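You operate a simulated robot arm through the tools that you are given. There is no shell and no other tool. Be economical: measure what you need, move in short steps, check, and stop when the job is done.

Carry out the task below with a simulated robot arm. There is one attempt and no reset: what you move stays moved.

JOB
Press both riser clamps home and tighten their wing nuts.
Fine: each clamp home before its nut is tightened; the main switch stays off.

The check looks at the end state, three seconds after you hand in, the way a careful person would. Anything else that was tipped, shoved, dropped, spilled or broken makes it a failure.

ROBOT AND FRAMES
A 7-joint arm with a two-finger parallel gripper, fixed in place. Base frame: the origin is at the foot of the arm, x ahead of it, y to its left, z up. Lengths are in mm, angles in rad, forces in N, time in s.
With the tool pointing down near the work surface it reaches from about 120 to 660 mm from the base axis. Its first joint turns from -1.152 to 1.152 rad. Payload 2.4 kg.
The TCP is the grasp point between the finger pads, 30 mm short of the fingertips. In the tool frame z runs along the fingers and y along their closing line. Largest opening 94 mm; finger width 28, thickness 10; the body of the gripper, 50 by 96 mm, starts 55 mm behind the TCP.
Orientation is told as [roll, pitch, yaw] about the base's x, y, z axes, in that order, counted from this pose: with the fingers straight down and closing along the base's y, the tool's x points along the base's -x, its y along +y and its z along -z.

CONTROLS
- The arm moves only by the tool play_rows. Its argument "commands" is a list of rows, each a list of 3 entries, a list of its own where there are three numbers: the gripper command, from -1 (shut) to 1 (fully open), values between in proportion, then the shift along the tool's x, y, z in mm, then the turn, a rotation vector about the tool's x, y, z in rad. In form: [[grip, [x, y, z], [wx, wy, wz]], ...]. A call has 1 to 12 rows; each row shifts and turns the commanded pose from where the row before left it, along the tool's axes as they then stand. A row lasts 0.2 s, in which the tool goes at most 50 mm and 0.15 rad; a call with a longer step from one row to the next is refused whole, and so is a gripper value outside its range. Where a pose cannot be reached the arm comes as near as it can. A force on the tool above 90 N (or 10 N above the force at the start of the call, whichever is more), or a blocked arm, ends the call early, and 0.2 s more pass. The fingers move at their own pace (about 153 mm/s each) and stop on an object; they squeeze with about 38 N. The grip force told is the motor's: it shows also when the fingers shut on nothing. Time passes only in rows, and 0.2 s behind the last, so rows that do not move let the fingers close. It gives the time, the measured TCP pose, the force on the tool (base axes), the opening and the grip force at its end, in the units of the frame above (readings bear some noise), and new pictures: "pictures" is both (left out), scene, wrist or none.
- Cameras (640 x 400 px; columns grow to the right, rows downward): "scene" is fixed at [39.2, 468.2, 1477]; the picture's right is [-0.77, -0.63, 0.00], its down [-0.16, 0.20, -0.97] and it looks along [0.61, -0.75, -0.25] (base axes); focal length 334 px, centre (320, 200). "wrist" rides on the gripper at [76, 14, -102] in the tool frame; the picture's right is [-0.18, 0.98, 0.00], its down [-0.75, -0.14, -0.64] and it looks along [-0.63, -0.12, 0.77] (tool axes); focal length 243 px, centre (320, 200). There is no depth. A picture from a camera that has moved, and an enlarged one, comes with that camera's place and axes in the base frame and with its lens.
- inspect(camera, box): a new picture of the part [left, top, right, bottom] of that camera's present view, enlarged. The clock stands still meanwhile.
- finish_job(): hands the job in; it is judged then, once.

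Work in short steps. Places have to be worked out from the pictures, the camera data and where the tool is seen: move nearer, look again, correct. Check each grasp and each placing, and mend what went wrong. You have 120 turns and 200 pictures in all, those below and enlarged ones among them. Open the gripper and draw the arm clear of the work before you hand the job in, unless the task says otherwise; then end with one line.

The tools are called after "Request:" as a command line: name --argument value ..., lists and objects as JSON in quotes. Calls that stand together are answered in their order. play_rows: Moves the arm, as the interface text tells. Its arguments: {"type":"object","properties":{"commands":{"type":"array","items":{"type":"array"}},"pictures":{"type":"string","enum":["both","scene","wrist","none"]}},"required":["commands"]} The other tools are called the same way: inspect (camera, box) takes an enlarged picture of a part of a camera's view; finish_job () hands the job in.

At the start:

```text
t: 0.0
position: [349.6, -6.6, 1330.6]
tcp_rot: [0.0, 0.0, 0.001]
ft_force: [-0.1, 0.7, 0.0]
width: 94.1
grip_force: 0.1
```

scene: 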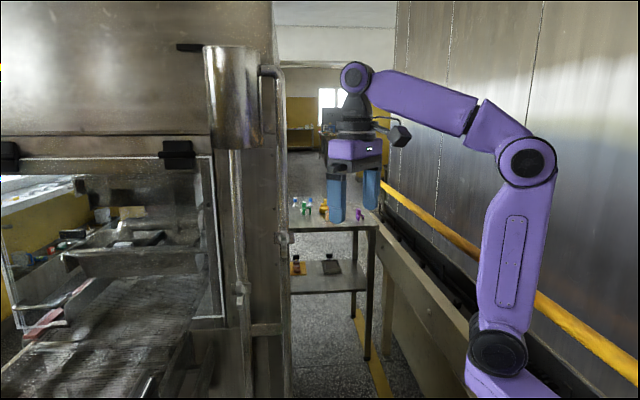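
wrist: 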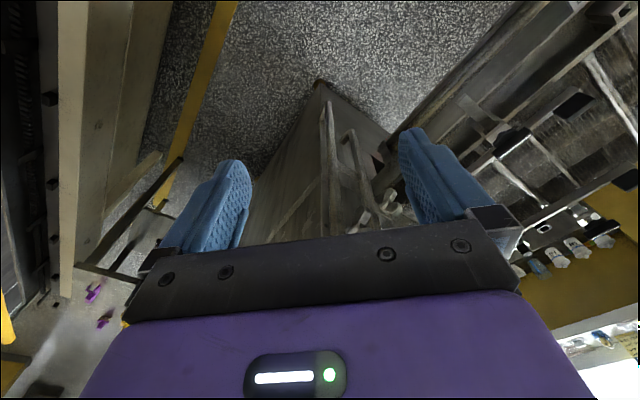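

The scene is cluttered; I'll enlarge the areas around the gripper and the table before moving.

Request:
inspect --camera "scene" --box '[240, 150, 400, 300]'

Request:
inspect --camera "scene" --box '[0, 180, 240, 400]'

Request:
inspect --camera "wrist" --box '[240, 60, 420, 240]'

Request:
inspect --camera "wrist" --box '[0, 220, 180, 400]'

Request:
inspect --camera "scene" --box '[180, 20, 300, 340]'

```text
2.67 times, centred on (320, 225) of scene
camera zoom: at [39.2, 468.2, 1477.0], right [-0.77, -0.63, 0.0], down [-0.16, 0.2, -0.97], along [0.61, -0.75, -0.25], focal length 889 px, centre (320, 133)
```

zoom: 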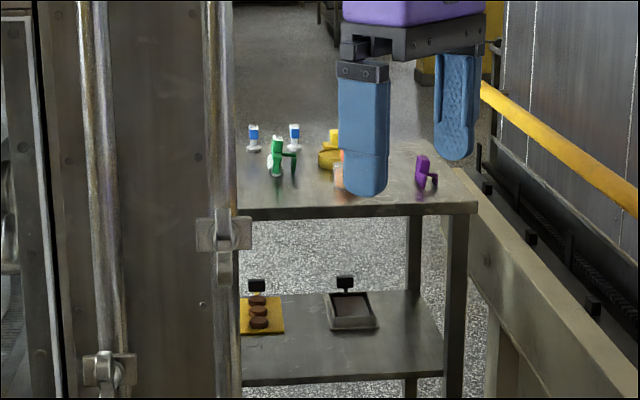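

```text
1.82 times, centred on (120, 290) of scene
camera zoom: at [39.2, 468.2, 1477.0], right [-0.77, -0.63, 0.0], down [-0.16, 0.2, -0.97], along [0.61, -0.75, -0.25], focal length 606 px, centre (684, 36)
```

zoom: 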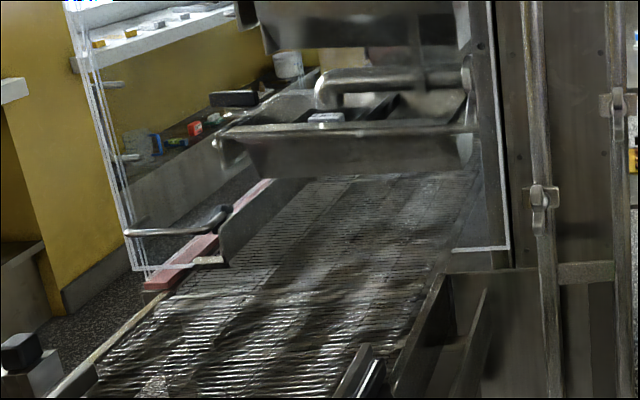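

```text
2.22 times, centred on (330, 150) of wrist
camera zoom: at [272.0, 7.8, 1432.7], right [0.18, 0.98, 0.0], down [0.75, -0.14, 0.64], along [0.63, -0.12, -0.77], focal length 539 px, centre (298, 311)
```

zoom: 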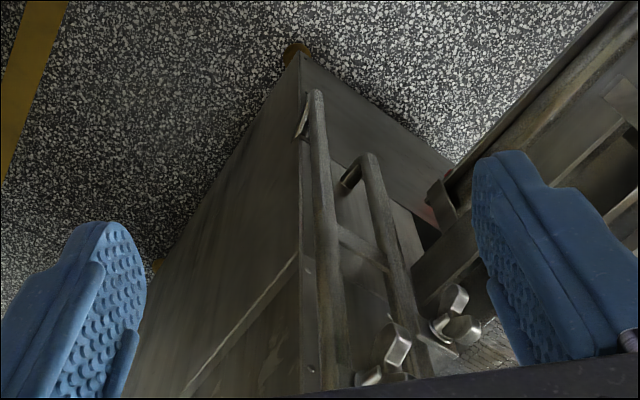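

```text
2.22 times, centred on (90, 310) of wrist
camera zoom: at [272.0, 7.8, 1432.7], right [0.18, 0.98, 0.0], down [0.75, -0.14, 0.64], along [0.63, -0.12, -0.77], focal length 539 px, centre (831, -44)
```

zoom: 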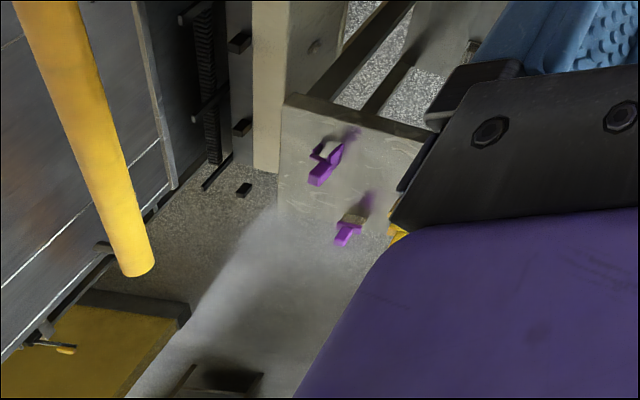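

```text
1.25 times, centred on (240, 180) of scene
camera zoom: at [39.2, 468.2, 1477.0], right [-0.77, -0.63, 0.0], down [-0.16, 0.2, -0.97], along [0.61, -0.75, -0.25], focal length 417 px, centre (420, 225)
```

zoom: 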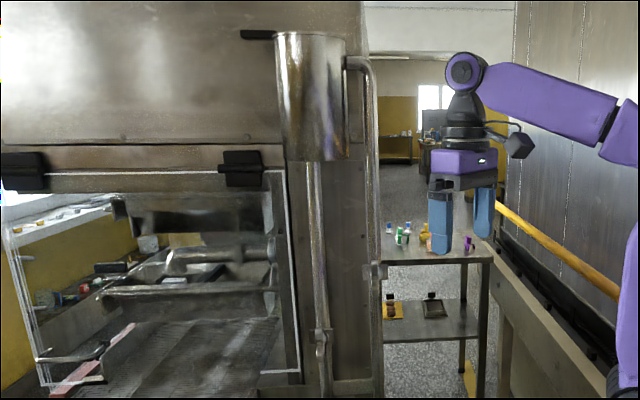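

Request:
inspect --camera "scene" --box '[260, 210, 308, 240]'

Request:
inspect --camera "scene" --box '[210, 260, 290, 310]'

Request:
inspect --camera "wrist" --box '[328, 175, 408, 225]'

```text
13.33 times, centred on (284, 225) of scene
camera zoom: at [39.2, 468.2, 1477.0], right [-0.77, -0.63, 0.0], down [-0.16, 0.2, -0.97], along [0.61, -0.75, -0.25], focal length 4446 px, centre (800, -133)
```

zoom: 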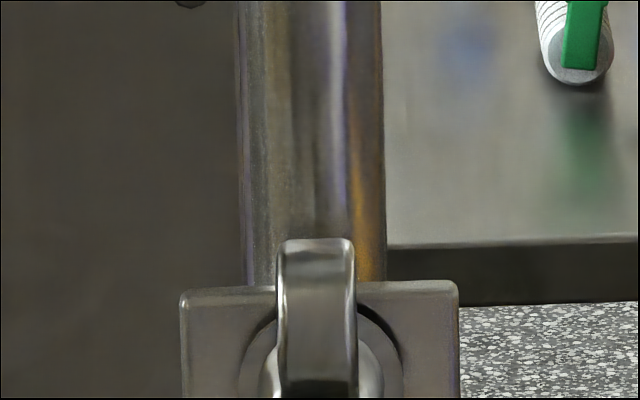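

```text
8.00 times, centred on (250, 285) of scene
camera zoom: at [39.2, 468.2, 1477.0], right [-0.77, -0.63, 0.0], down [-0.16, 0.2, -0.97], along [0.61, -0.75, -0.25], focal length 2668 px, centre (880, -480)
```

zoom: 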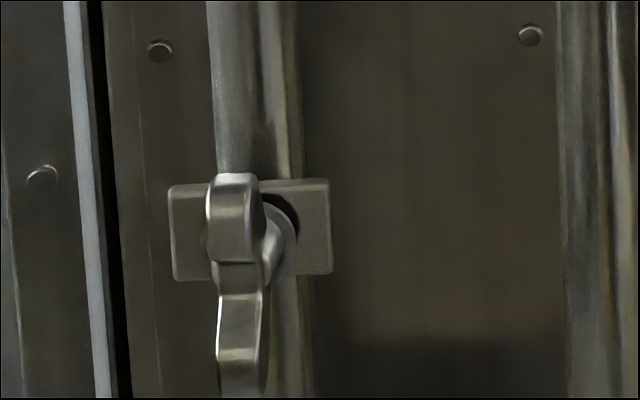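

```text
8.00 times, centred on (368, 200) of wrist
camera zoom: at [272.0, 7.8, 1432.7], right [0.18, 0.98, 0.0], down [0.75, -0.14, 0.64], along [0.63, -0.12, -0.77], focal length 1941 px, centre (-64, 200)
```

zoom: 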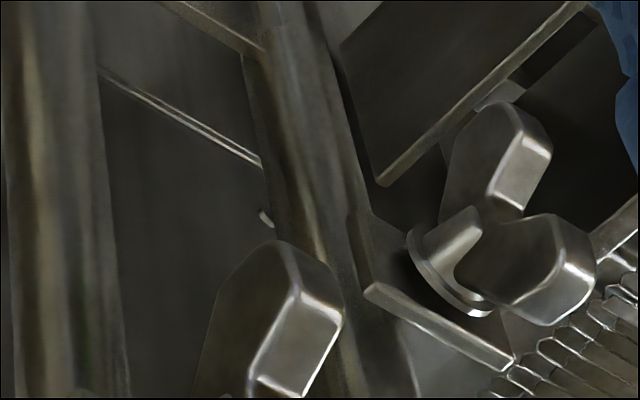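

Stud estimates: clamp 1 about (495,24,1228), clamp 2 about (580,72,1104), facing roughly (-0.6,0.8). I'll back off toward +y and yaw the tool, then look.

Request:
play_rows --commands '[[0.0, [0, 30, 0], [0, 0, 0]], [0.0, [0, 30, 0], [0, 0, 0]], [0.0, [0, 30, 0], [0, 0, 0]], [0.0, [0, 30, 0], [0, 0, 0]], [0.0, [0, 0, 0], [0, 0, 0.1325]], [0.0, [0, 0, 0], [0, 0, 0.1325]], [0.0, [0, 0, 0], [0, 0, 0.1325]], [0.0, [0, 0, 0], [0, 0, 0.1325]], [0.0, [0, 0, 0], [0, 0, 0.1325]], [0.0, [0, 0, 0], [0, 0, 0.1325]], [0.0, [0, 0, 0], [0, 0, 0.1325]]]'

```text
t: 2.4
position: [348.3, 112.9, 1331.1]
tcp_rot: [0.001, 0.001, -0.931]
ft_force: [0.0, 0.4, -0.3]
width: 47.2
grip_force: 0.0
camera wrist: at [314.1, 183.2, 1432.6], right [0.9, 0.44, 0.0], down [0.34, -0.69, 0.64], along [0.28, -0.58, -0.77], focal length 243 px, centre (320, 200)
```

scene: 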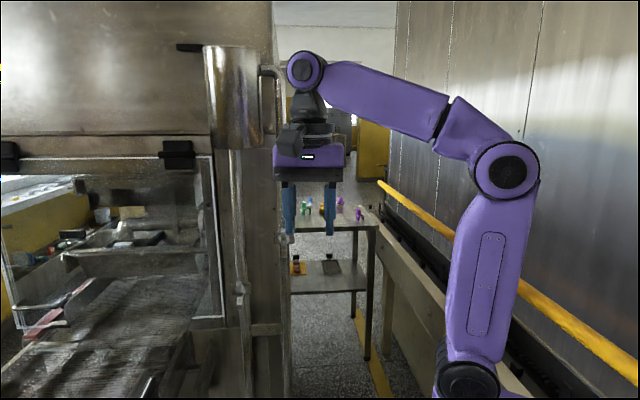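
wrist: 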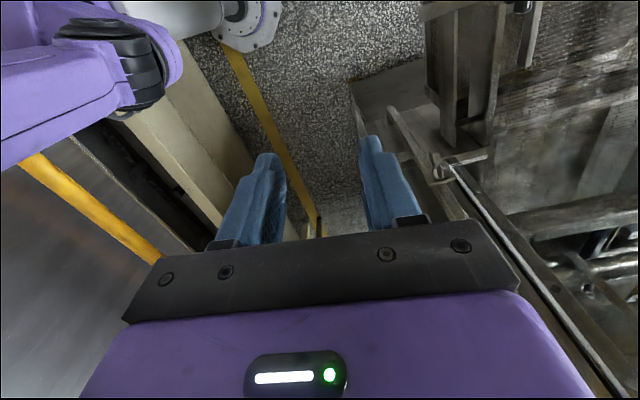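

The yaw is done. Next I pitch the tool to horizontal (about tool y, negative) so it faces the panel.

Request:
play_rows --commands '[[0.0, [0, 0, 0], [0, -0.143, 0]], [0.0, [0, 0, 0], [0, -0.143, 0]], [0.0, [0, 0, 0], [0, -0.143, 0]], [0.0, [0, 0, 0], [0, -0.143, 0]], [0.0, [0, 0, 0], [0, -0.143, 0]], [0.0, [0, 0, 0], [0, -0.143, 0]], [0.0, [0, 0, 0], [0, -0.143, 0]], [0.0, [0, 0, 0], [0, -0.143, 0]], [0.0, [0, 0, 0], [0, -0.143, 0]], [0.0, [0, 0, 0], [0, -0.143, 0]], [0.0, [0, 0, 0], [0, -0.141, 0]]]'

```text
t: 4.8
position: [347.7, 114.4, 1329.1]
tcp_rot: [2.687, -1.567, 2.669]
ft_force: [-0.5, 0.2, -0.8]
width: 47.0
grip_force: 0.0
camera wrist: at [297.9, 204.2, 1253.8], right [0.79, 0.59, 0.19], down [-0.5, 0.43, 0.75], along [0.36, -0.68, 0.63], focal length 243 px, centre (320, 200)
```

scene: 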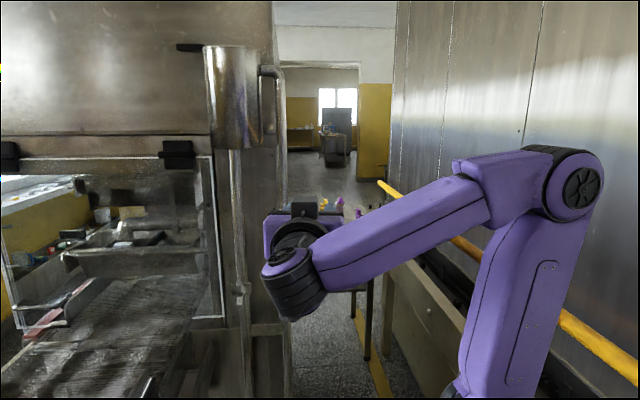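
wrist: 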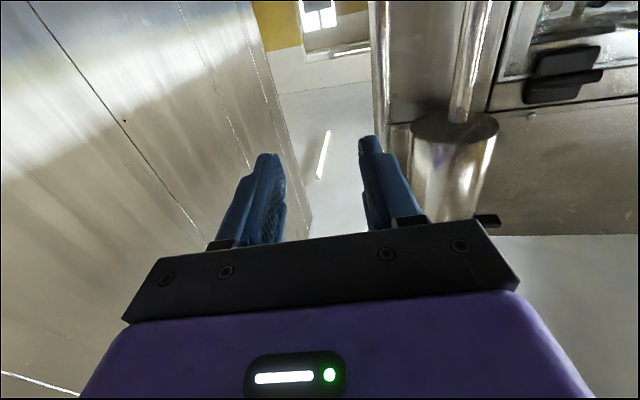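

Camera looks up from below; clamp 1 should be below this view. Lower by 100 mm to see it.

Request:
play_rows --commands '[[0.0, [35, 0, 0], [0, 0, 0]], [0.0, [35, 0, 0], [0, 0, 0]], [0.0, [35, 0, 0], [0, 0, 0]], [0.0, [0, 0, 0], [0, 0, 0]]]' --pictures "wrist"

Request:
inspect --camera "wrist" --box '[320, 0, 560, 150]'

```text
t: 5.8
position: [347.9, 114.1, 1224.3]
tcp_rot: [0.798, -1.572, -1.724]
ft_force: [-0.6, 0.3, -0.1]
width: 47.0
grip_force: 0.1
camera wrist: at [297.4, 204.2, 1148.5], right [0.79, 0.59, 0.18], down [-0.5, 0.43, 0.75], along [0.37, -0.68, 0.63], focal length 243 px, centre (320, 200)
```

wrist: 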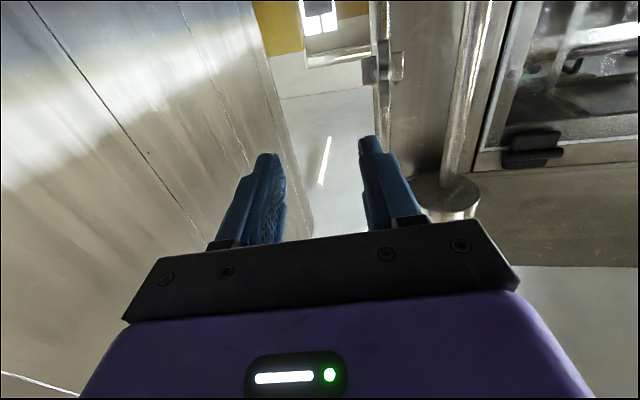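

```text
2.67 times, centred on (440, 75) of wrist
camera zoom: at [297.4, 204.2, 1148.5], right [0.79, 0.59, 0.18], down [-0.5, 0.43, 0.75], along [0.37, -0.68, 0.63], focal length 647 px, centre (0, 533)
```

zoom: 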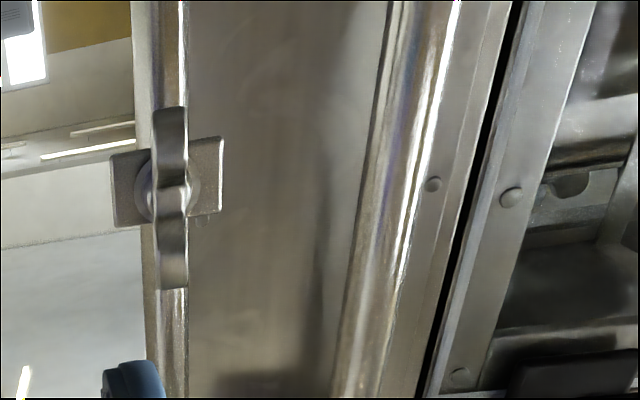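

Clamp 1 appears to face about (-0.707,0.707). I'll turn 0.14 rad to match, line up laterally, and look again closer.

Request:
play_rows --commands '[[0.0, [0, 0, 0], [-0.142, 0, 0]], [0.0, [0, 20, 10], [0, 0, 0]], [0.0, [0, 20, 20], [0, 0, 0]], [0.0, [0, 0, 10], [0, 0, 0]], [0.0, [0, 0, 0], [0, 0, 0]]]'

Request:
inspect --camera "wrist" --box '[240, 0, 480, 150]'

```text
t: 7.0
position: [405.2, 112.5, 1224.4]
tcp_rot: [0.642, -1.571, -1.429]
ft_force: [0.5, 0.3, 0.0]
width: 47.2
grip_force: 0.1
camera wrist: at [342.1, 196.0, 1149.1], right [0.69, 0.7, 0.18], down [-0.55, 0.35, 0.75], along [0.46, -0.63, 0.63], focal length 243 px, centre (320, 200)
```

scene: 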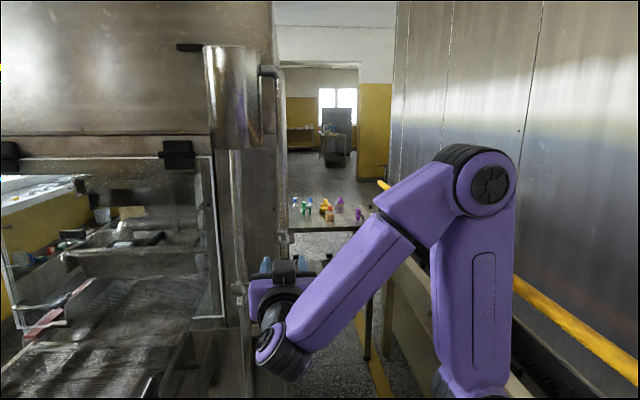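
wrist: 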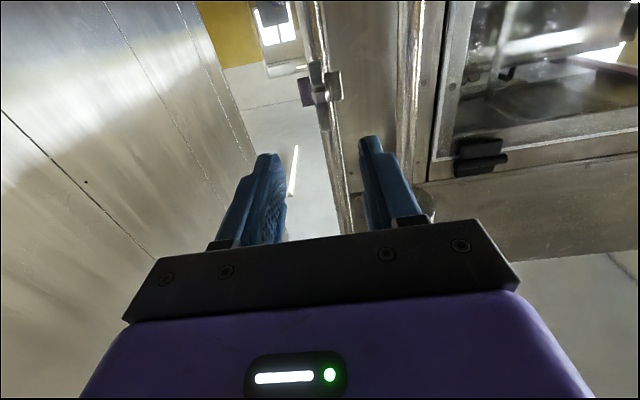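

```text
2.67 times, centred on (360, 75) of wrist
camera zoom: at [342.1, 196.0, 1149.1], right [0.69, 0.7, 0.18], down [-0.55, 0.35, 0.75], along [0.46, -0.63, 0.63], focal length 647 px, centre (213, 533)
```

zoom: 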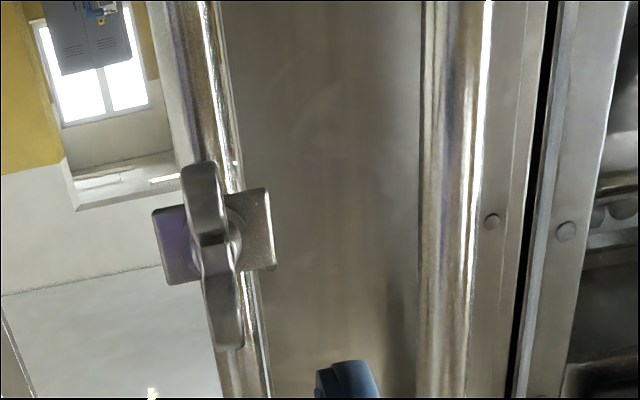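

Combining both cameras puts stud 1 at depth a≈364 along the approach and z≈1224, on the tool line. Fingertips are at about a=237, so I narrow the gap to about 28 mm and advance 80 mm.

Request:
play_rows --commands '[[-0.4, [0, 0, 20], [0, 0, 0]], [-0.4, [0, 0, 20], [0, 0, 0]], [-0.4, [0, 0, 20], [0, 0, 0]], [-0.4, [0, 0, 15], [0, 0, 0]], [-0.4, [0, 0, 0], [0, 0, 0]]]'

Request:
inspect --camera "wrist" --box '[240, 50, 400, 150]'

Request:
inspect --camera "scene" --box '[220, 190, 340, 265]'

```text
t: 8.2
position: [458.0, 59.3, 1224.1]
tcp_rot: [1.256, -1.572, -2.04]
ft_force: [0.0, 0.2, 0.2]
width: 27.9
grip_force: 0.0
camera wrist: at [395.8, 142.6, 1148.8], right [0.69, 0.7, 0.18], down [-0.55, 0.35, 0.75], along [0.46, -0.63, 0.63], focal length 243 px, centre (320, 200)
```

scene: 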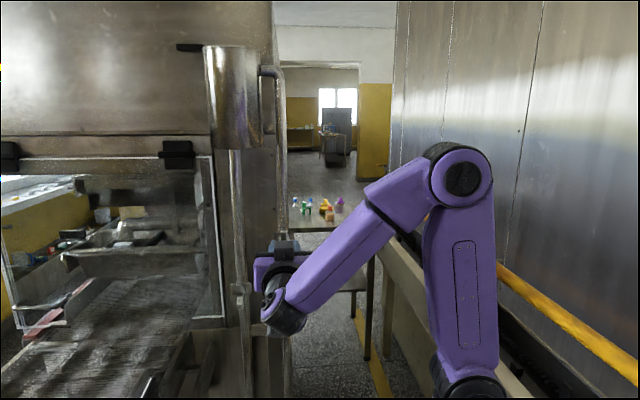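
wrist: 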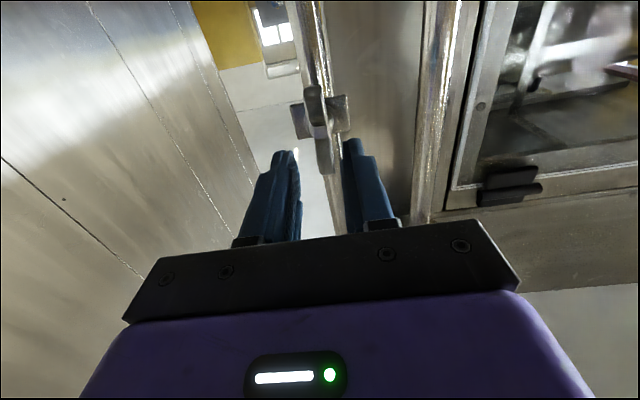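

```text
4.00 times, centred on (320, 100) of wrist
camera zoom: at [395.8, 142.6, 1148.8], right [0.69, 0.7, 0.18], down [-0.55, 0.35, 0.75], along [0.46, -0.63, 0.63], focal length 970 px, centre (320, 600)
```

zoom: 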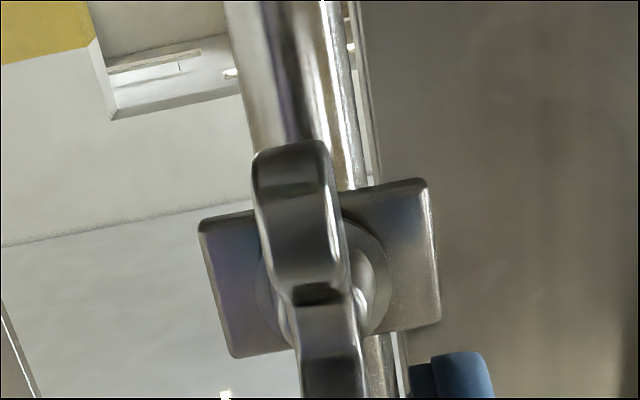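

```text
5.33 times, centred on (280, 228) of scene
camera zoom: at [39.2, 468.2, 1477.0], right [-0.77, -0.63, 0.0], down [-0.16, 0.2, -0.97], along [0.61, -0.75, -0.25], focal length 1778 px, centre (533, 53)
```

zoom: 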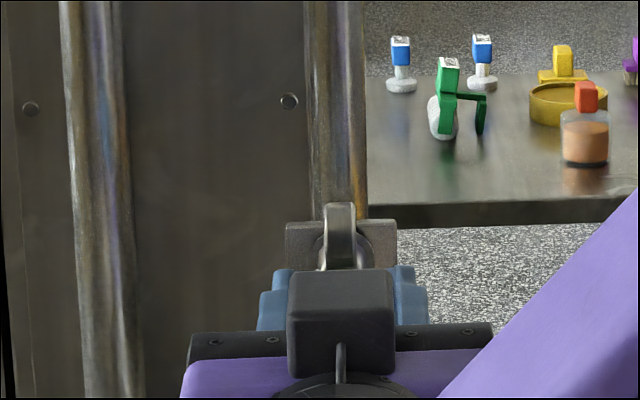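

Aligned well. Plate about 49 mm wide, collar about 25 mm: I set a 31 mm gap so the fingers straddle the nut and bear on the plate, then advance 40 mm.

Request:
play_rows --commands '[[-0.34, [0, 1, 14], [0, 0, 0]], [-0.34, [0, 0, 14], [0, 0, 0]], [-0.34, [0, 0, 12], [0, 0, 0]], [-0.34, [0, 0, 0], [0, 0, 0]]]'

Request:
inspect --camera "wrist" --box '[240, 70, 400, 170]'

Request:
inspect --camera "scene" --box '[240, 200, 320, 250]'

```text
t: 9.2
position: [486.9, 32.3, 1225.4]
tcp_rot: [1.194, -1.568, -1.978]
ft_force: [0.5, 0.0, -1.1]
width: 31.0
grip_force: 0.1
camera wrist: at [424.5, 115.0, 1149.1], right [0.69, 0.7, 0.18], down [-0.55, 0.35, 0.75], along [0.46, -0.63, 0.63], focal length 243 px, centre (320, 200)
```

scene: 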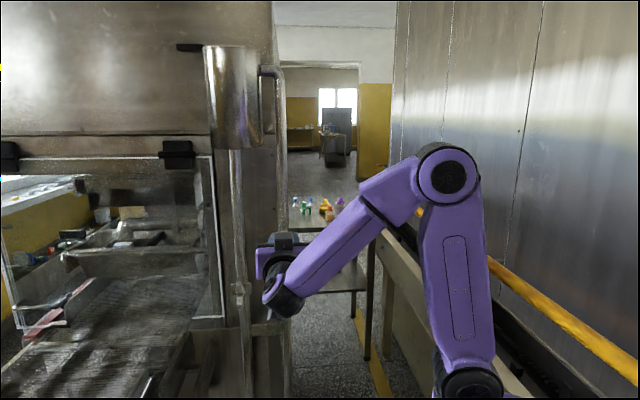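
wrist: 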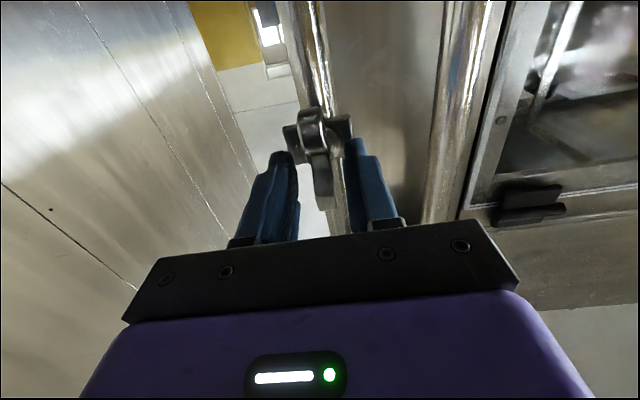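

```text
4.00 times, centred on (320, 120) of wrist
camera zoom: at [424.5, 115.0, 1149.1], right [0.69, 0.7, 0.18], down [-0.55, 0.35, 0.75], along [0.46, -0.63, 0.63], focal length 970 px, centre (320, 520)
```

zoom: 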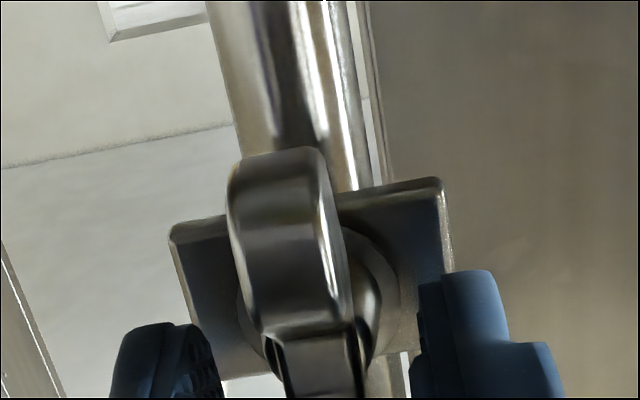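

```text
8.00 times, centred on (280, 225) of scene
camera zoom: at [39.2, 468.2, 1477.0], right [-0.77, -0.63, 0.0], down [-0.16, 0.2, -0.97], along [0.61, -0.75, -0.25], focal length 2668 px, centre (640, 0)
```

zoom: 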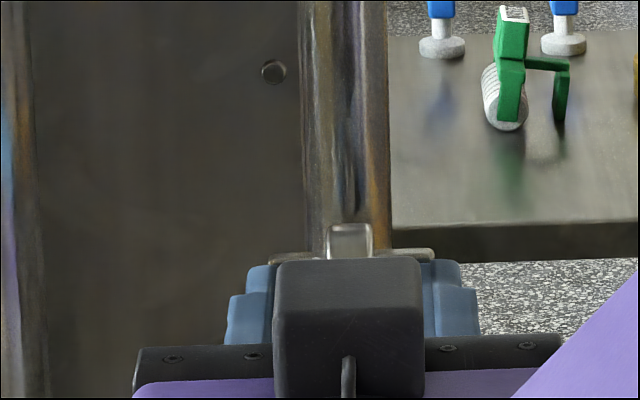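

Fingers straddle the nut cleanly. Advance slowly until contact with the plate shows in the force.

Request:
play_rows --commands '[[-0.34, [0, 1, 6], [0, 0, 0]], [-0.34, [0, 0, 6], [0, 0, 0]], [-0.34, [0, 0, 5], [0, 0, 0]], [-0.34, [0, 0, 0], [0, 0, 0]]]' --pictures "wrist"

Request:
inspect --camera "wrist" --box '[240, 70, 400, 170]'

```text
t: 10.2
position: [500.2, 21.7, 1224.6]
tcp_rot: [1.772, -1.57, -2.559]
ft_force: [-1.2, 0.0, -0.6]
width: 30.9
grip_force: 0.0
camera wrist: at [437.0, 104.2, 1149.2], right [0.69, 0.7, 0.18], down [-0.55, 0.35, 0.75], along [0.46, -0.63, 0.63], focal length 243 px, centre (320, 200)
```

wrist: 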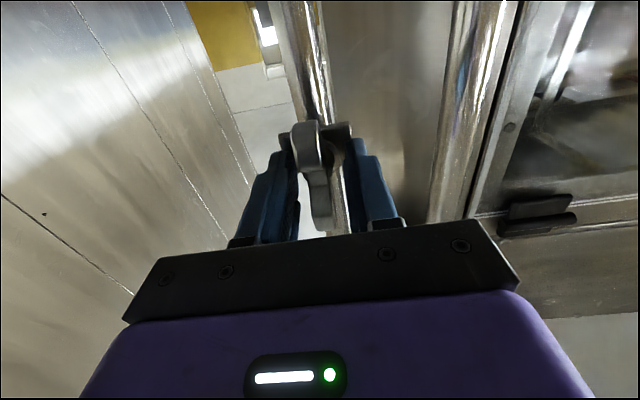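

```text
4.00 times, centred on (320, 120) of wrist
camera zoom: at [437.0, 104.2, 1149.2], right [0.69, 0.7, 0.18], down [-0.55, 0.35, 0.75], along [0.46, -0.63, 0.63], focal length 970 px, centre (320, 520)
```

zoom: 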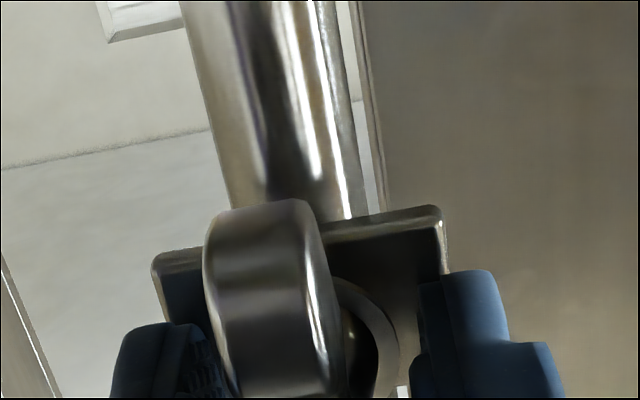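

No contact yet. The plate centre appears 1–2 mm left of the finger midline; I shift back slightly and continue in small steps.

Request:
play_rows --commands '[[-0.34, [0, -1.5, 3], [0, 0, 0]], [-0.34, [0, 0, 4], [0, 0, 0]], [-0.34, [0, 0, 4], [0, 0, 0]], [-0.34, [0, 0, 4], [0, 0, 0]], [-0.34, [0, 0, 0], [0, 0, 0]]]' --pictures "none"

Request:
inspect --camera "wrist" --box '[240, 70, 400, 170]'

```text
t: 11.2
position: [503.1, 20.1, 1224.8]
tcp_rot: [-2.218, -1.569, 1.441]
ft_force: [-85.2, 66.4, 5.4]
width: 35.6
grip_force: 4.3
stopped in row 5: the force on the tool passed its limit (the readings are from after the stop); the commanded pose is now the measured one
```

```text
4.00 times, centred on (320, 120) of wrist
camera zoom: at [440.3, 101.6, 1148.5], right [0.69, 0.7, 0.18], down [-0.56, 0.35, 0.75], along [0.47, -0.62, 0.63], focal length 970 px, centre (320, 520)
```

zoom: 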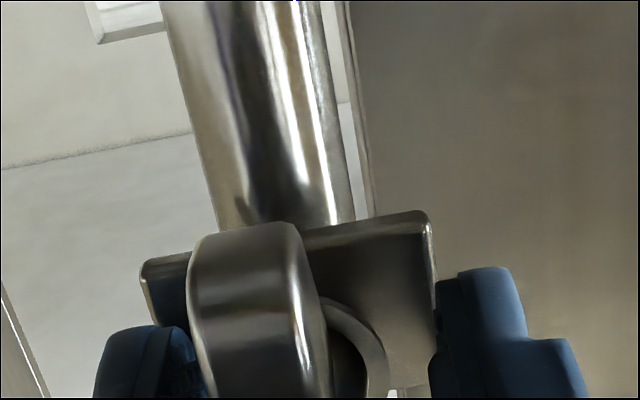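

Contact at tip depth 371 with about 108 N, but the right finger sits near the plate edge and was pushed outward. I back off 15 mm and look at centring and whether the plate moved.

Request:
play_rows --commands '[[-0.34, [0, 0, -8], [0, 0, 0]], [-0.34, [0, -3, -7], [0, 0, 0]], [-0.38, [0, 0, 0], [0, 0, 0]]]' --pictures "none"

Request:
inspect --camera "wrist" --box '[240, 70, 400, 170]'

Request:
inspect --camera "scene" --box '[240, 200, 320, 250]'

```text
t: 12.1
position: [493.9, 22.2, 1225.1]
tcp_rot: [-0.667, -1.568, -0.117]
ft_force: [4.8, 1.9, -0.8]
width: 31.9
grip_force: 2.3
```

```text
4.00 times, centred on (320, 120) of wrist
camera zoom: at [430.9, 105.0, 1148.0], right [0.69, 0.7, 0.18], down [-0.55, 0.35, 0.76], along [0.46, -0.62, 0.63], focal length 970 px, centre (320, 520)
```

zoom: 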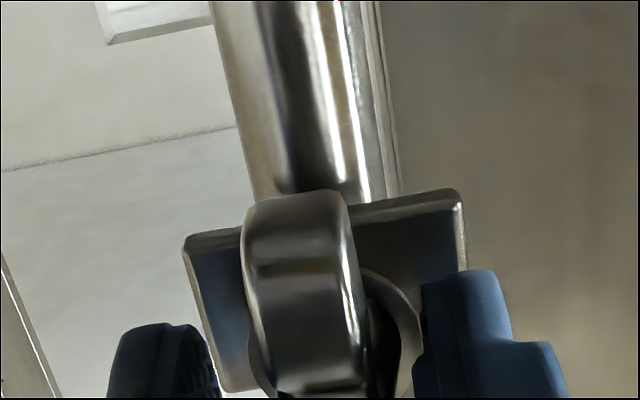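

```text
8.00 times, centred on (280, 225) of scene
camera zoom: at [39.4, 468.3, 1477.0], right [-0.77, -0.63, 0.0], down [-0.16, 0.2, -0.97], along [0.61, -0.75, -0.25], focal length 2668 px, centre (640, 0)
```

zoom: 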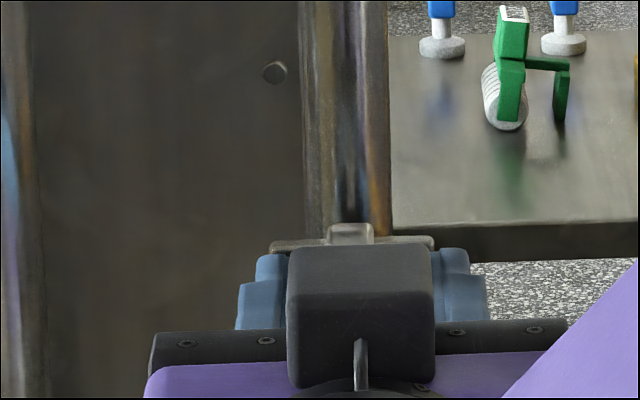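

The plate edge has shifted about 8 mm deeper in the scene view relative to before, so it is moving. Recentre by +1 mm and press again, checking force.

Request:
play_rows --commands '[[-0.36, [0, 1, 4], [0, 0, 0]], [-0.36, [0, 0, 4], [0, 0, 0]], [-0.36, [0, 0, 3], [0, 0, 0]], [-0.36, [0, 0, 2], [0, 0, 0]], [-0.36, [0, 0, 0], [0, 0, 0]]]' --pictures "none"

Request:
inspect --camera "wrist" --box '[240, 70, 400, 170]'

Request:
inspect --camera "scene" --box '[240, 200, 320, 250]'

```text
t: 13.2
position: [502.1, 14.8, 1223.0]
tcp_rot: [-0.952, -1.568, 0.171]
ft_force: [-36.9, 18.9, -1.6]
width: 31.6
grip_force: 1.3
```

```text
4.00 times, centred on (320, 120) of wrist
camera zoom: at [438.7, 98.5, 1148.0], right [0.69, 0.7, 0.18], down [-0.55, 0.35, 0.75], along [0.46, -0.62, 0.63], focal length 970 px, centre (320, 520)
```

zoom: 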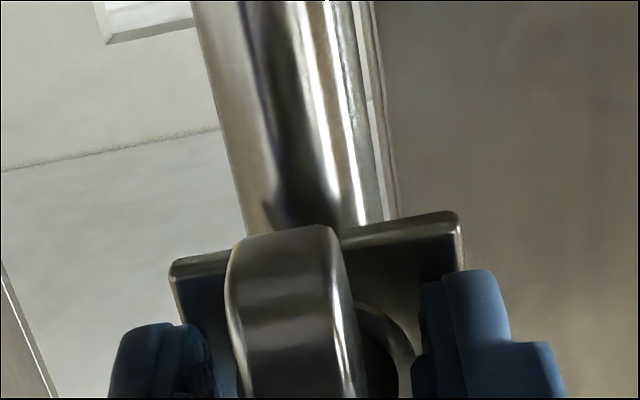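

```text
8.00 times, centred on (280, 225) of scene
camera zoom: at [37.8, 468.9, 1476.8], right [-0.77, -0.63, 0.0], down [-0.16, 0.2, -0.97], along [0.61, -0.75, -0.25], focal length 2668 px, centre (640, 0)
```

zoom: 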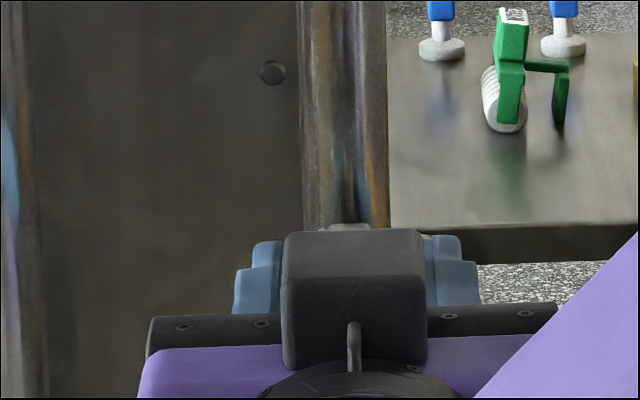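

Contact at 41 N at a deeper point (tip 374.6). I continue pressing in 3 mm steps until the force limit.

Request:
play_rows --commands '[[-0.36, [0, 0, 3], [0, 0, 0]], [-0.36, [0, 0, 3], [0, 0, 0]], [-0.36, [0, 0, 3], [0, 0, 0]], [-0.36, [0, 0, 3], [0, 0, 0]], [-0.36, [0, 0, 3], [0, 0, 0]]]' --pictures "wrist"

Request:
inspect --camera "wrist" --box '[240, 70, 400, 170]'

```text
t: 13.9
position: [502.0, 18.7, 1224.6]
tcp_rot: [-1.466, -1.568, 0.694]
ft_force: [-56.7, 38.1, 5.2]
width: 36.0
grip_force: 5.5
stopped in row 3: the force on the tool passed its limit (the readings are from after the stop); the commanded pose is now the measured one
camera wrist: at [439.2, 100.7, 1147.6], right [0.69, 0.7, 0.18], down [-0.56, 0.35, 0.75], along [0.47, -0.62, 0.63], focal length 243 px, centre (320, 200)
```

wrist: 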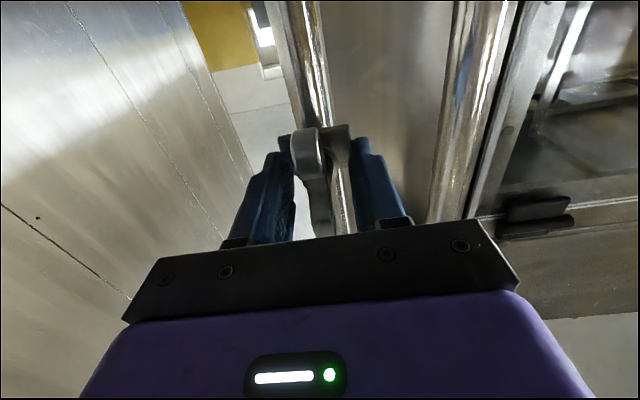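

```text
4.00 times, centred on (320, 120) of wrist
camera zoom: at [439.2, 100.7, 1147.6], right [0.69, 0.7, 0.18], down [-0.56, 0.35, 0.75], along [0.47, -0.62, 0.63], focal length 970 px, centre (320, 520)
```

zoom: 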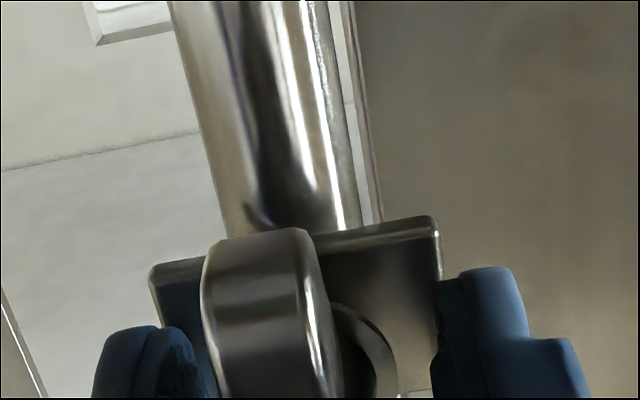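

Again hits a hard stop with the fingers spreading. The plate has moved about 11 mm against its first picture; I retreat well and look at the clamp from the scene and wrist cameras.

Request:
play_rows --commands '[[-0.3, [0, 0, -10], [0, 0, 0]], [-0.3, [0, 0, -25], [0, 0, 0]], [-0.3, [0, -2, -35], [0, 0, 0]], [-0.3, [30, 0, -20], [0, 0, 0]], [-0.3, [30, 0, 0], [0, 0, 0]], [-0.3, [0, 0, 0], [0, 0, 0]]]' --pictures "wrist"

Request:
inspect --camera "wrist" --box '[240, 0, 400, 100]'

Request:
inspect --camera "scene" --box '[250, 210, 314, 250]'

Request:
inspect --camera "scene" --box '[210, 270, 274, 310]'

```text
t: 15.3
position: [440.3, 75.8, 1162.4]
tcp_rot: [-0.775, -1.568, -0.006]
ft_force: [-0.4, 0.3, -0.3]
width: 33.2
grip_force: 0.1
camera wrist: at [376.6, 158.0, 1086.8], right [0.69, 0.7, 0.18], down [-0.55, 0.35, 0.76], along [0.46, -0.62, 0.63], focal length 243 px, centre (320, 200)
```

wrist: 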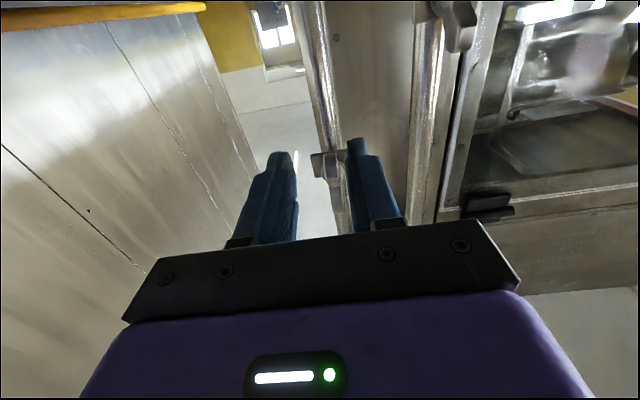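

```text
4.00 times, centred on (320, 50) of wrist
camera zoom: at [376.6, 158.0, 1086.8], right [0.69, 0.7, 0.18], down [-0.55, 0.35, 0.76], along [0.46, -0.62, 0.63], focal length 970 px, centre (320, 800)
```

zoom: 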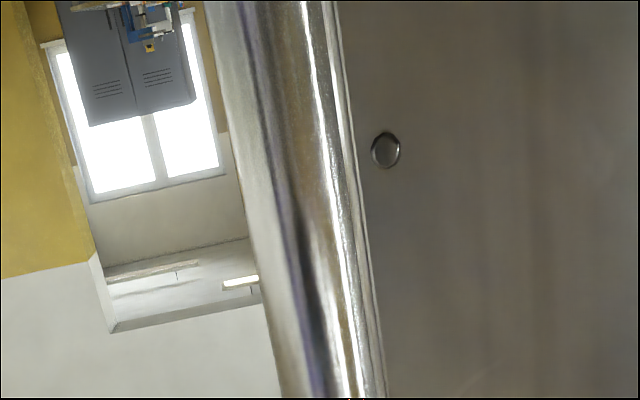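

```text
10.00 times, centred on (282, 230) of scene
camera zoom: at [39.2, 468.2, 1477.0], right [-0.77, -0.63, 0.0], down [-0.16, 0.2, -0.97], along [0.61, -0.75, -0.25], focal length 3334 px, centre (700, -100)
```

zoom: 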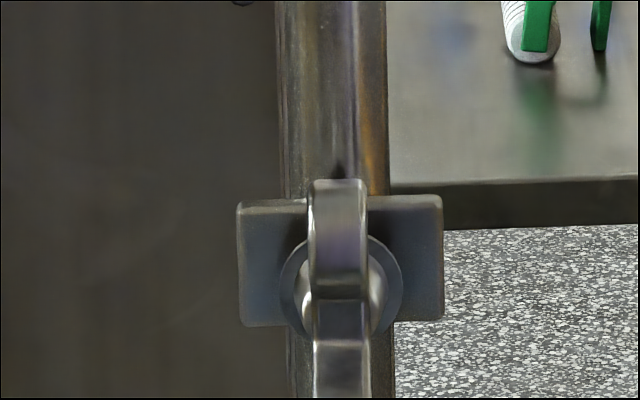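

```text
10.00 times, centred on (242, 290) of scene
camera zoom: at [39.2, 468.2, 1477.0], right [-0.77, -0.63, 0.0], down [-0.16, 0.2, -0.97], along [0.61, -0.75, -0.25], focal length 3334 px, centre (1100, -700)
```

zoom: 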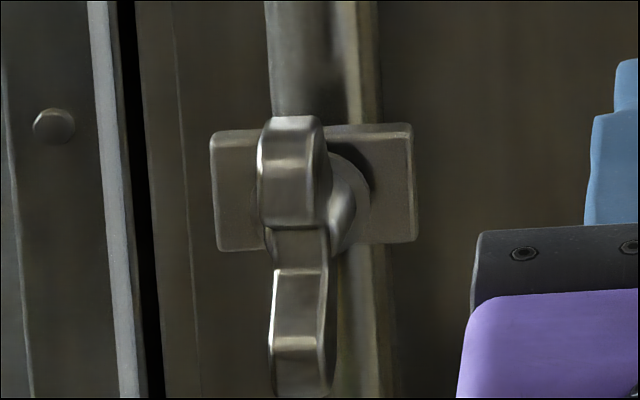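

Request:
inspect --camera "wrist" --box '[290, 130, 370, 180]'

Request:
inspect --camera "wrist" --box '[390, 0, 510, 75]'

```text
8.00 times, centred on (330, 155) of wrist
camera zoom: at [376.6, 158.0, 1086.8], right [0.69, 0.7, 0.18], down [-0.55, 0.35, 0.76], along [0.46, -0.62, 0.63], focal length 1941 px, centre (240, 560)
```

zoom: 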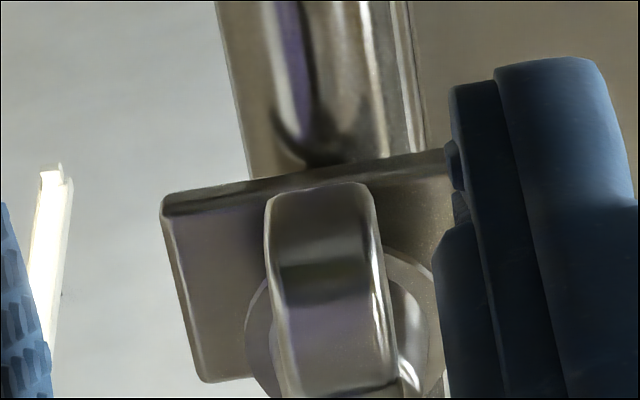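

```text
5.33 times, centred on (450, 38) of wrist
camera zoom: at [376.6, 158.0, 1086.8], right [0.69, 0.7, 0.18], down [-0.55, 0.35, 0.76], along [0.46, -0.62, 0.63], focal length 1294 px, centre (-373, 1067)
```

zoom: 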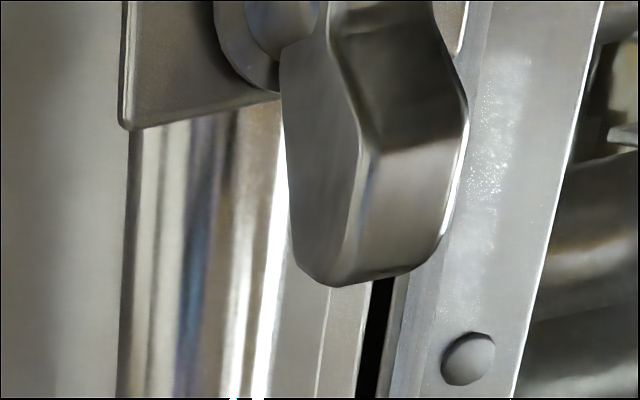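

Clamp 1's plate now touches its pipe (contact reflection visible) and the nut's disc stands off it. Next I grip the wings: nut spans depth a≈331–360, so TCP to a≈330, z≈1224.

Request:
play_rows --commands '[[-0.2, [-31, 0, 0], [0, 0, 0]], [-0.2, [-31, 1, 0], [0, 0, 0]], [-0.2, [0, 0, 25], [0, 0, 0]], [-0.2, [0, 0, 25], [0, 0, 0]], [-0.2, [0, 0, 20], [0, 0, 0]], [-0.2, [0, 0, 0], [0, 0, 0]]]' --pictures "none"

Request:
inspect --camera "wrist" --box '[240, 80, 400, 180]'

```text
t: 16.7
position: [492.4, 26.4, 1224.2]
tcp_rot: [-0.756, -1.567, -0.025]
ft_force: [0.1, -1.0, 1.9]
width: 37.7
grip_force: 0.1
```

```text
4.00 times, centred on (320, 130) of wrist
camera zoom: at [428.4, 108.9, 1149.2], right [0.69, 0.7, 0.18], down [-0.55, 0.35, 0.76], along [0.46, -0.62, 0.63], focal length 970 px, centre (320, 480)
```

zoom: 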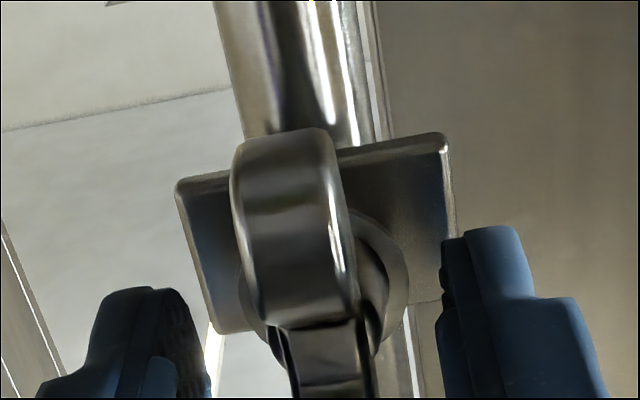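

Centred on the nut. Close on the wings.

Request:
play_rows --commands '[[-1, [0, 0, 0], [0, 0, 0]], [-1, [0, 0, 0], [0, 0, 0]], [-1, [0, 0, 0], [0, 0, 0]]]' --pictures "none"

Request:
inspect --camera "wrist" --box '[240, 80, 400, 180]'

```text
t: 17.5
position: [493.2, 27.9, 1224.2]
tcp_rot: [-0.689, -1.567, -0.09]
ft_force: [19.1, 3.1, 3.1]
width: 19.2
grip_force: 44.8
```

```text
4.00 times, centred on (320, 130) of wrist
camera zoom: at [429.0, 109.8, 1149.2], right [0.69, 0.7, 0.18], down [-0.55, 0.35, 0.76], along [0.47, -0.62, 0.63], focal length 970 px, centre (320, 480)
```

zoom: 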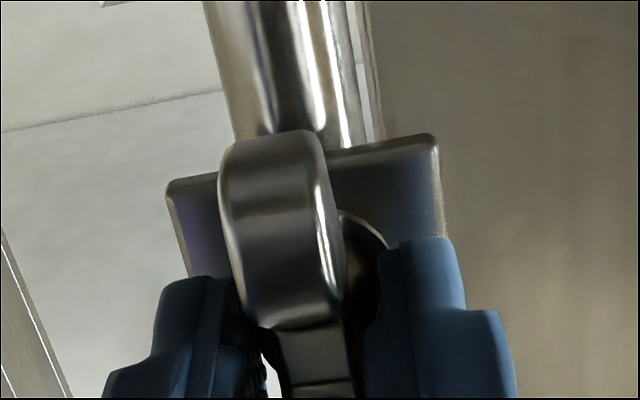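

Gripped at 19 mm. Turn clockwise (about +tool z) in 0.1 rad steps and watch.

Request:
play_rows --commands '[[-1, [0, 1, 0], [0, 0, 0.1]], [-1, [0, 0, 0], [0, 0, 0.1]], [-1, [0, 0, 0], [0, 0, 0.1]], [-1, [0, 0, 0], [0, 0, 0.1]], [-1, [0, 0, 0], [0, 0, 0.1]], [-1, [0, 0, 0], [0, 0, 0]]]' --pictures "wrist"

Request:
inspect --camera "wrist" --box '[240, 80, 400, 180]'

Request:
inspect --camera "scene" --box '[240, 200, 320, 250]'

```text
t: 18.9
position: [490.7, 26.4, 1222.7]
tcp_rot: [1.559, -1.073, -2.345]
ft_force: [-2.8, -0.3, -10.5]
width: 19.5
grip_force: 45.0
camera wrist: at [452.7, 133.9, 1164.5], right [0.55, 0.55, 0.63], down [-0.79, 0.11, 0.6], along [0.26, -0.83, 0.49], focal length 243 px, centre (320, 200)
```

wrist: 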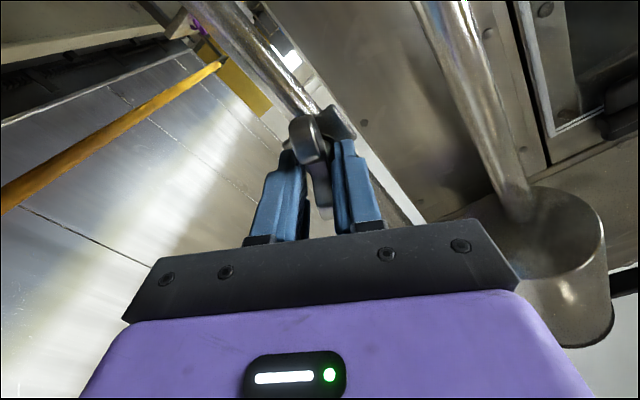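

```text
4.00 times, centred on (320, 130) of wrist
camera zoom: at [452.7, 133.9, 1164.5], right [0.55, 0.55, 0.63], down [-0.79, 0.11, 0.6], along [0.26, -0.83, 0.49], focal length 970 px, centre (320, 480)
```

zoom: 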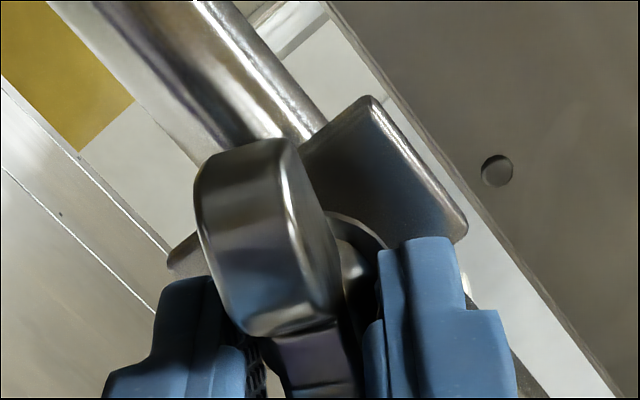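

```text
8.00 times, centred on (280, 225) of scene
camera zoom: at [39.3, 468.2, 1477.0], right [-0.77, -0.63, 0.0], down [-0.16, 0.2, -0.97], along [0.61, -0.75, -0.25], focal length 2668 px, centre (640, 0)
```

zoom: 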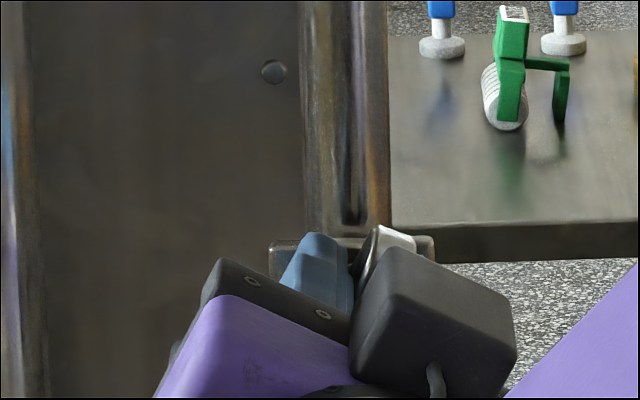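

The nut turns with the gripper (top goes right, clockwise), plate stays. Continue turning.

Request:
play_rows --commands '[[-1, [0, 0, 0], [0, 0, 0.12]], [-1, [0, 0, 0], [0, 0, 0.12]], [-1, [0, 0, 0], [0, 0, 0.12]], [-1, [0, 0, 0], [0, 0, 0.12]], [-1, [0, 0, 0], [0, 0, 0.12]], [-1, [0, 0, 0], [0, 0, 0.12]], [-1, [0, 0, 0], [0, 0, 0.12]], [-1, [0, 0, 0], [0, 0, 0.12]], [-1, [0, 0, 0], [0, 0, 0]]]'

Request:
inspect --camera "wrist" --box '[240, 80, 400, 180]'

```text
t: 19.5
position: [491.1, 26.2, 1222.5]
tcp_rot: [1.562, -0.94, -2.362]
ft_force: [-41.5, 11.8, 7.1]
width: 19.7
grip_force: 45.0
out of reach, approached as far as the arm can: row 2
stopped in row 2: the force on the tool passed its limit (the readings are from after the stop); the commanded pose is now the measured one
camera wrist: at [459.9, 139.5, 1171.3], right [0.49, 0.47, 0.73], down [-0.85, 0.07, 0.53], along [0.2, -0.88, 0.44], focal length 243 px, centre (320, 200)
```

scene: 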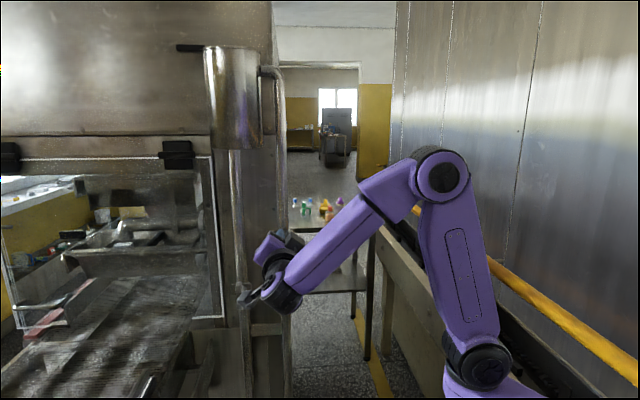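
wrist: 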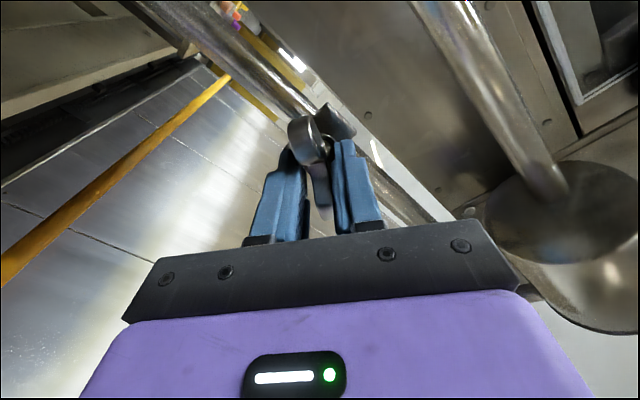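

```text
4.00 times, centred on (320, 130) of wrist
camera zoom: at [459.9, 139.5, 1171.3], right [0.49, 0.47, 0.73], down [-0.85, 0.07, 0.53], along [0.2, -0.88, 0.44], focal length 970 px, centre (320, 480)
```

zoom: 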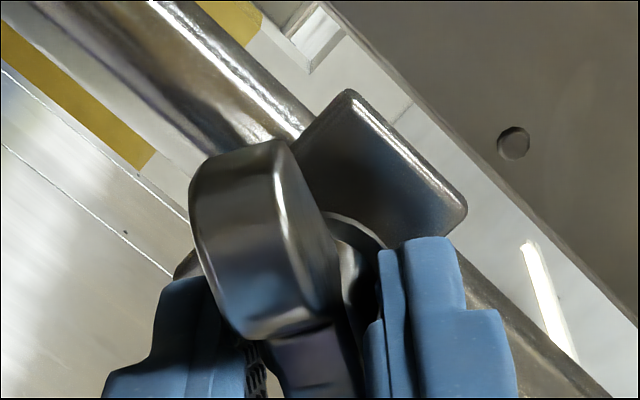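

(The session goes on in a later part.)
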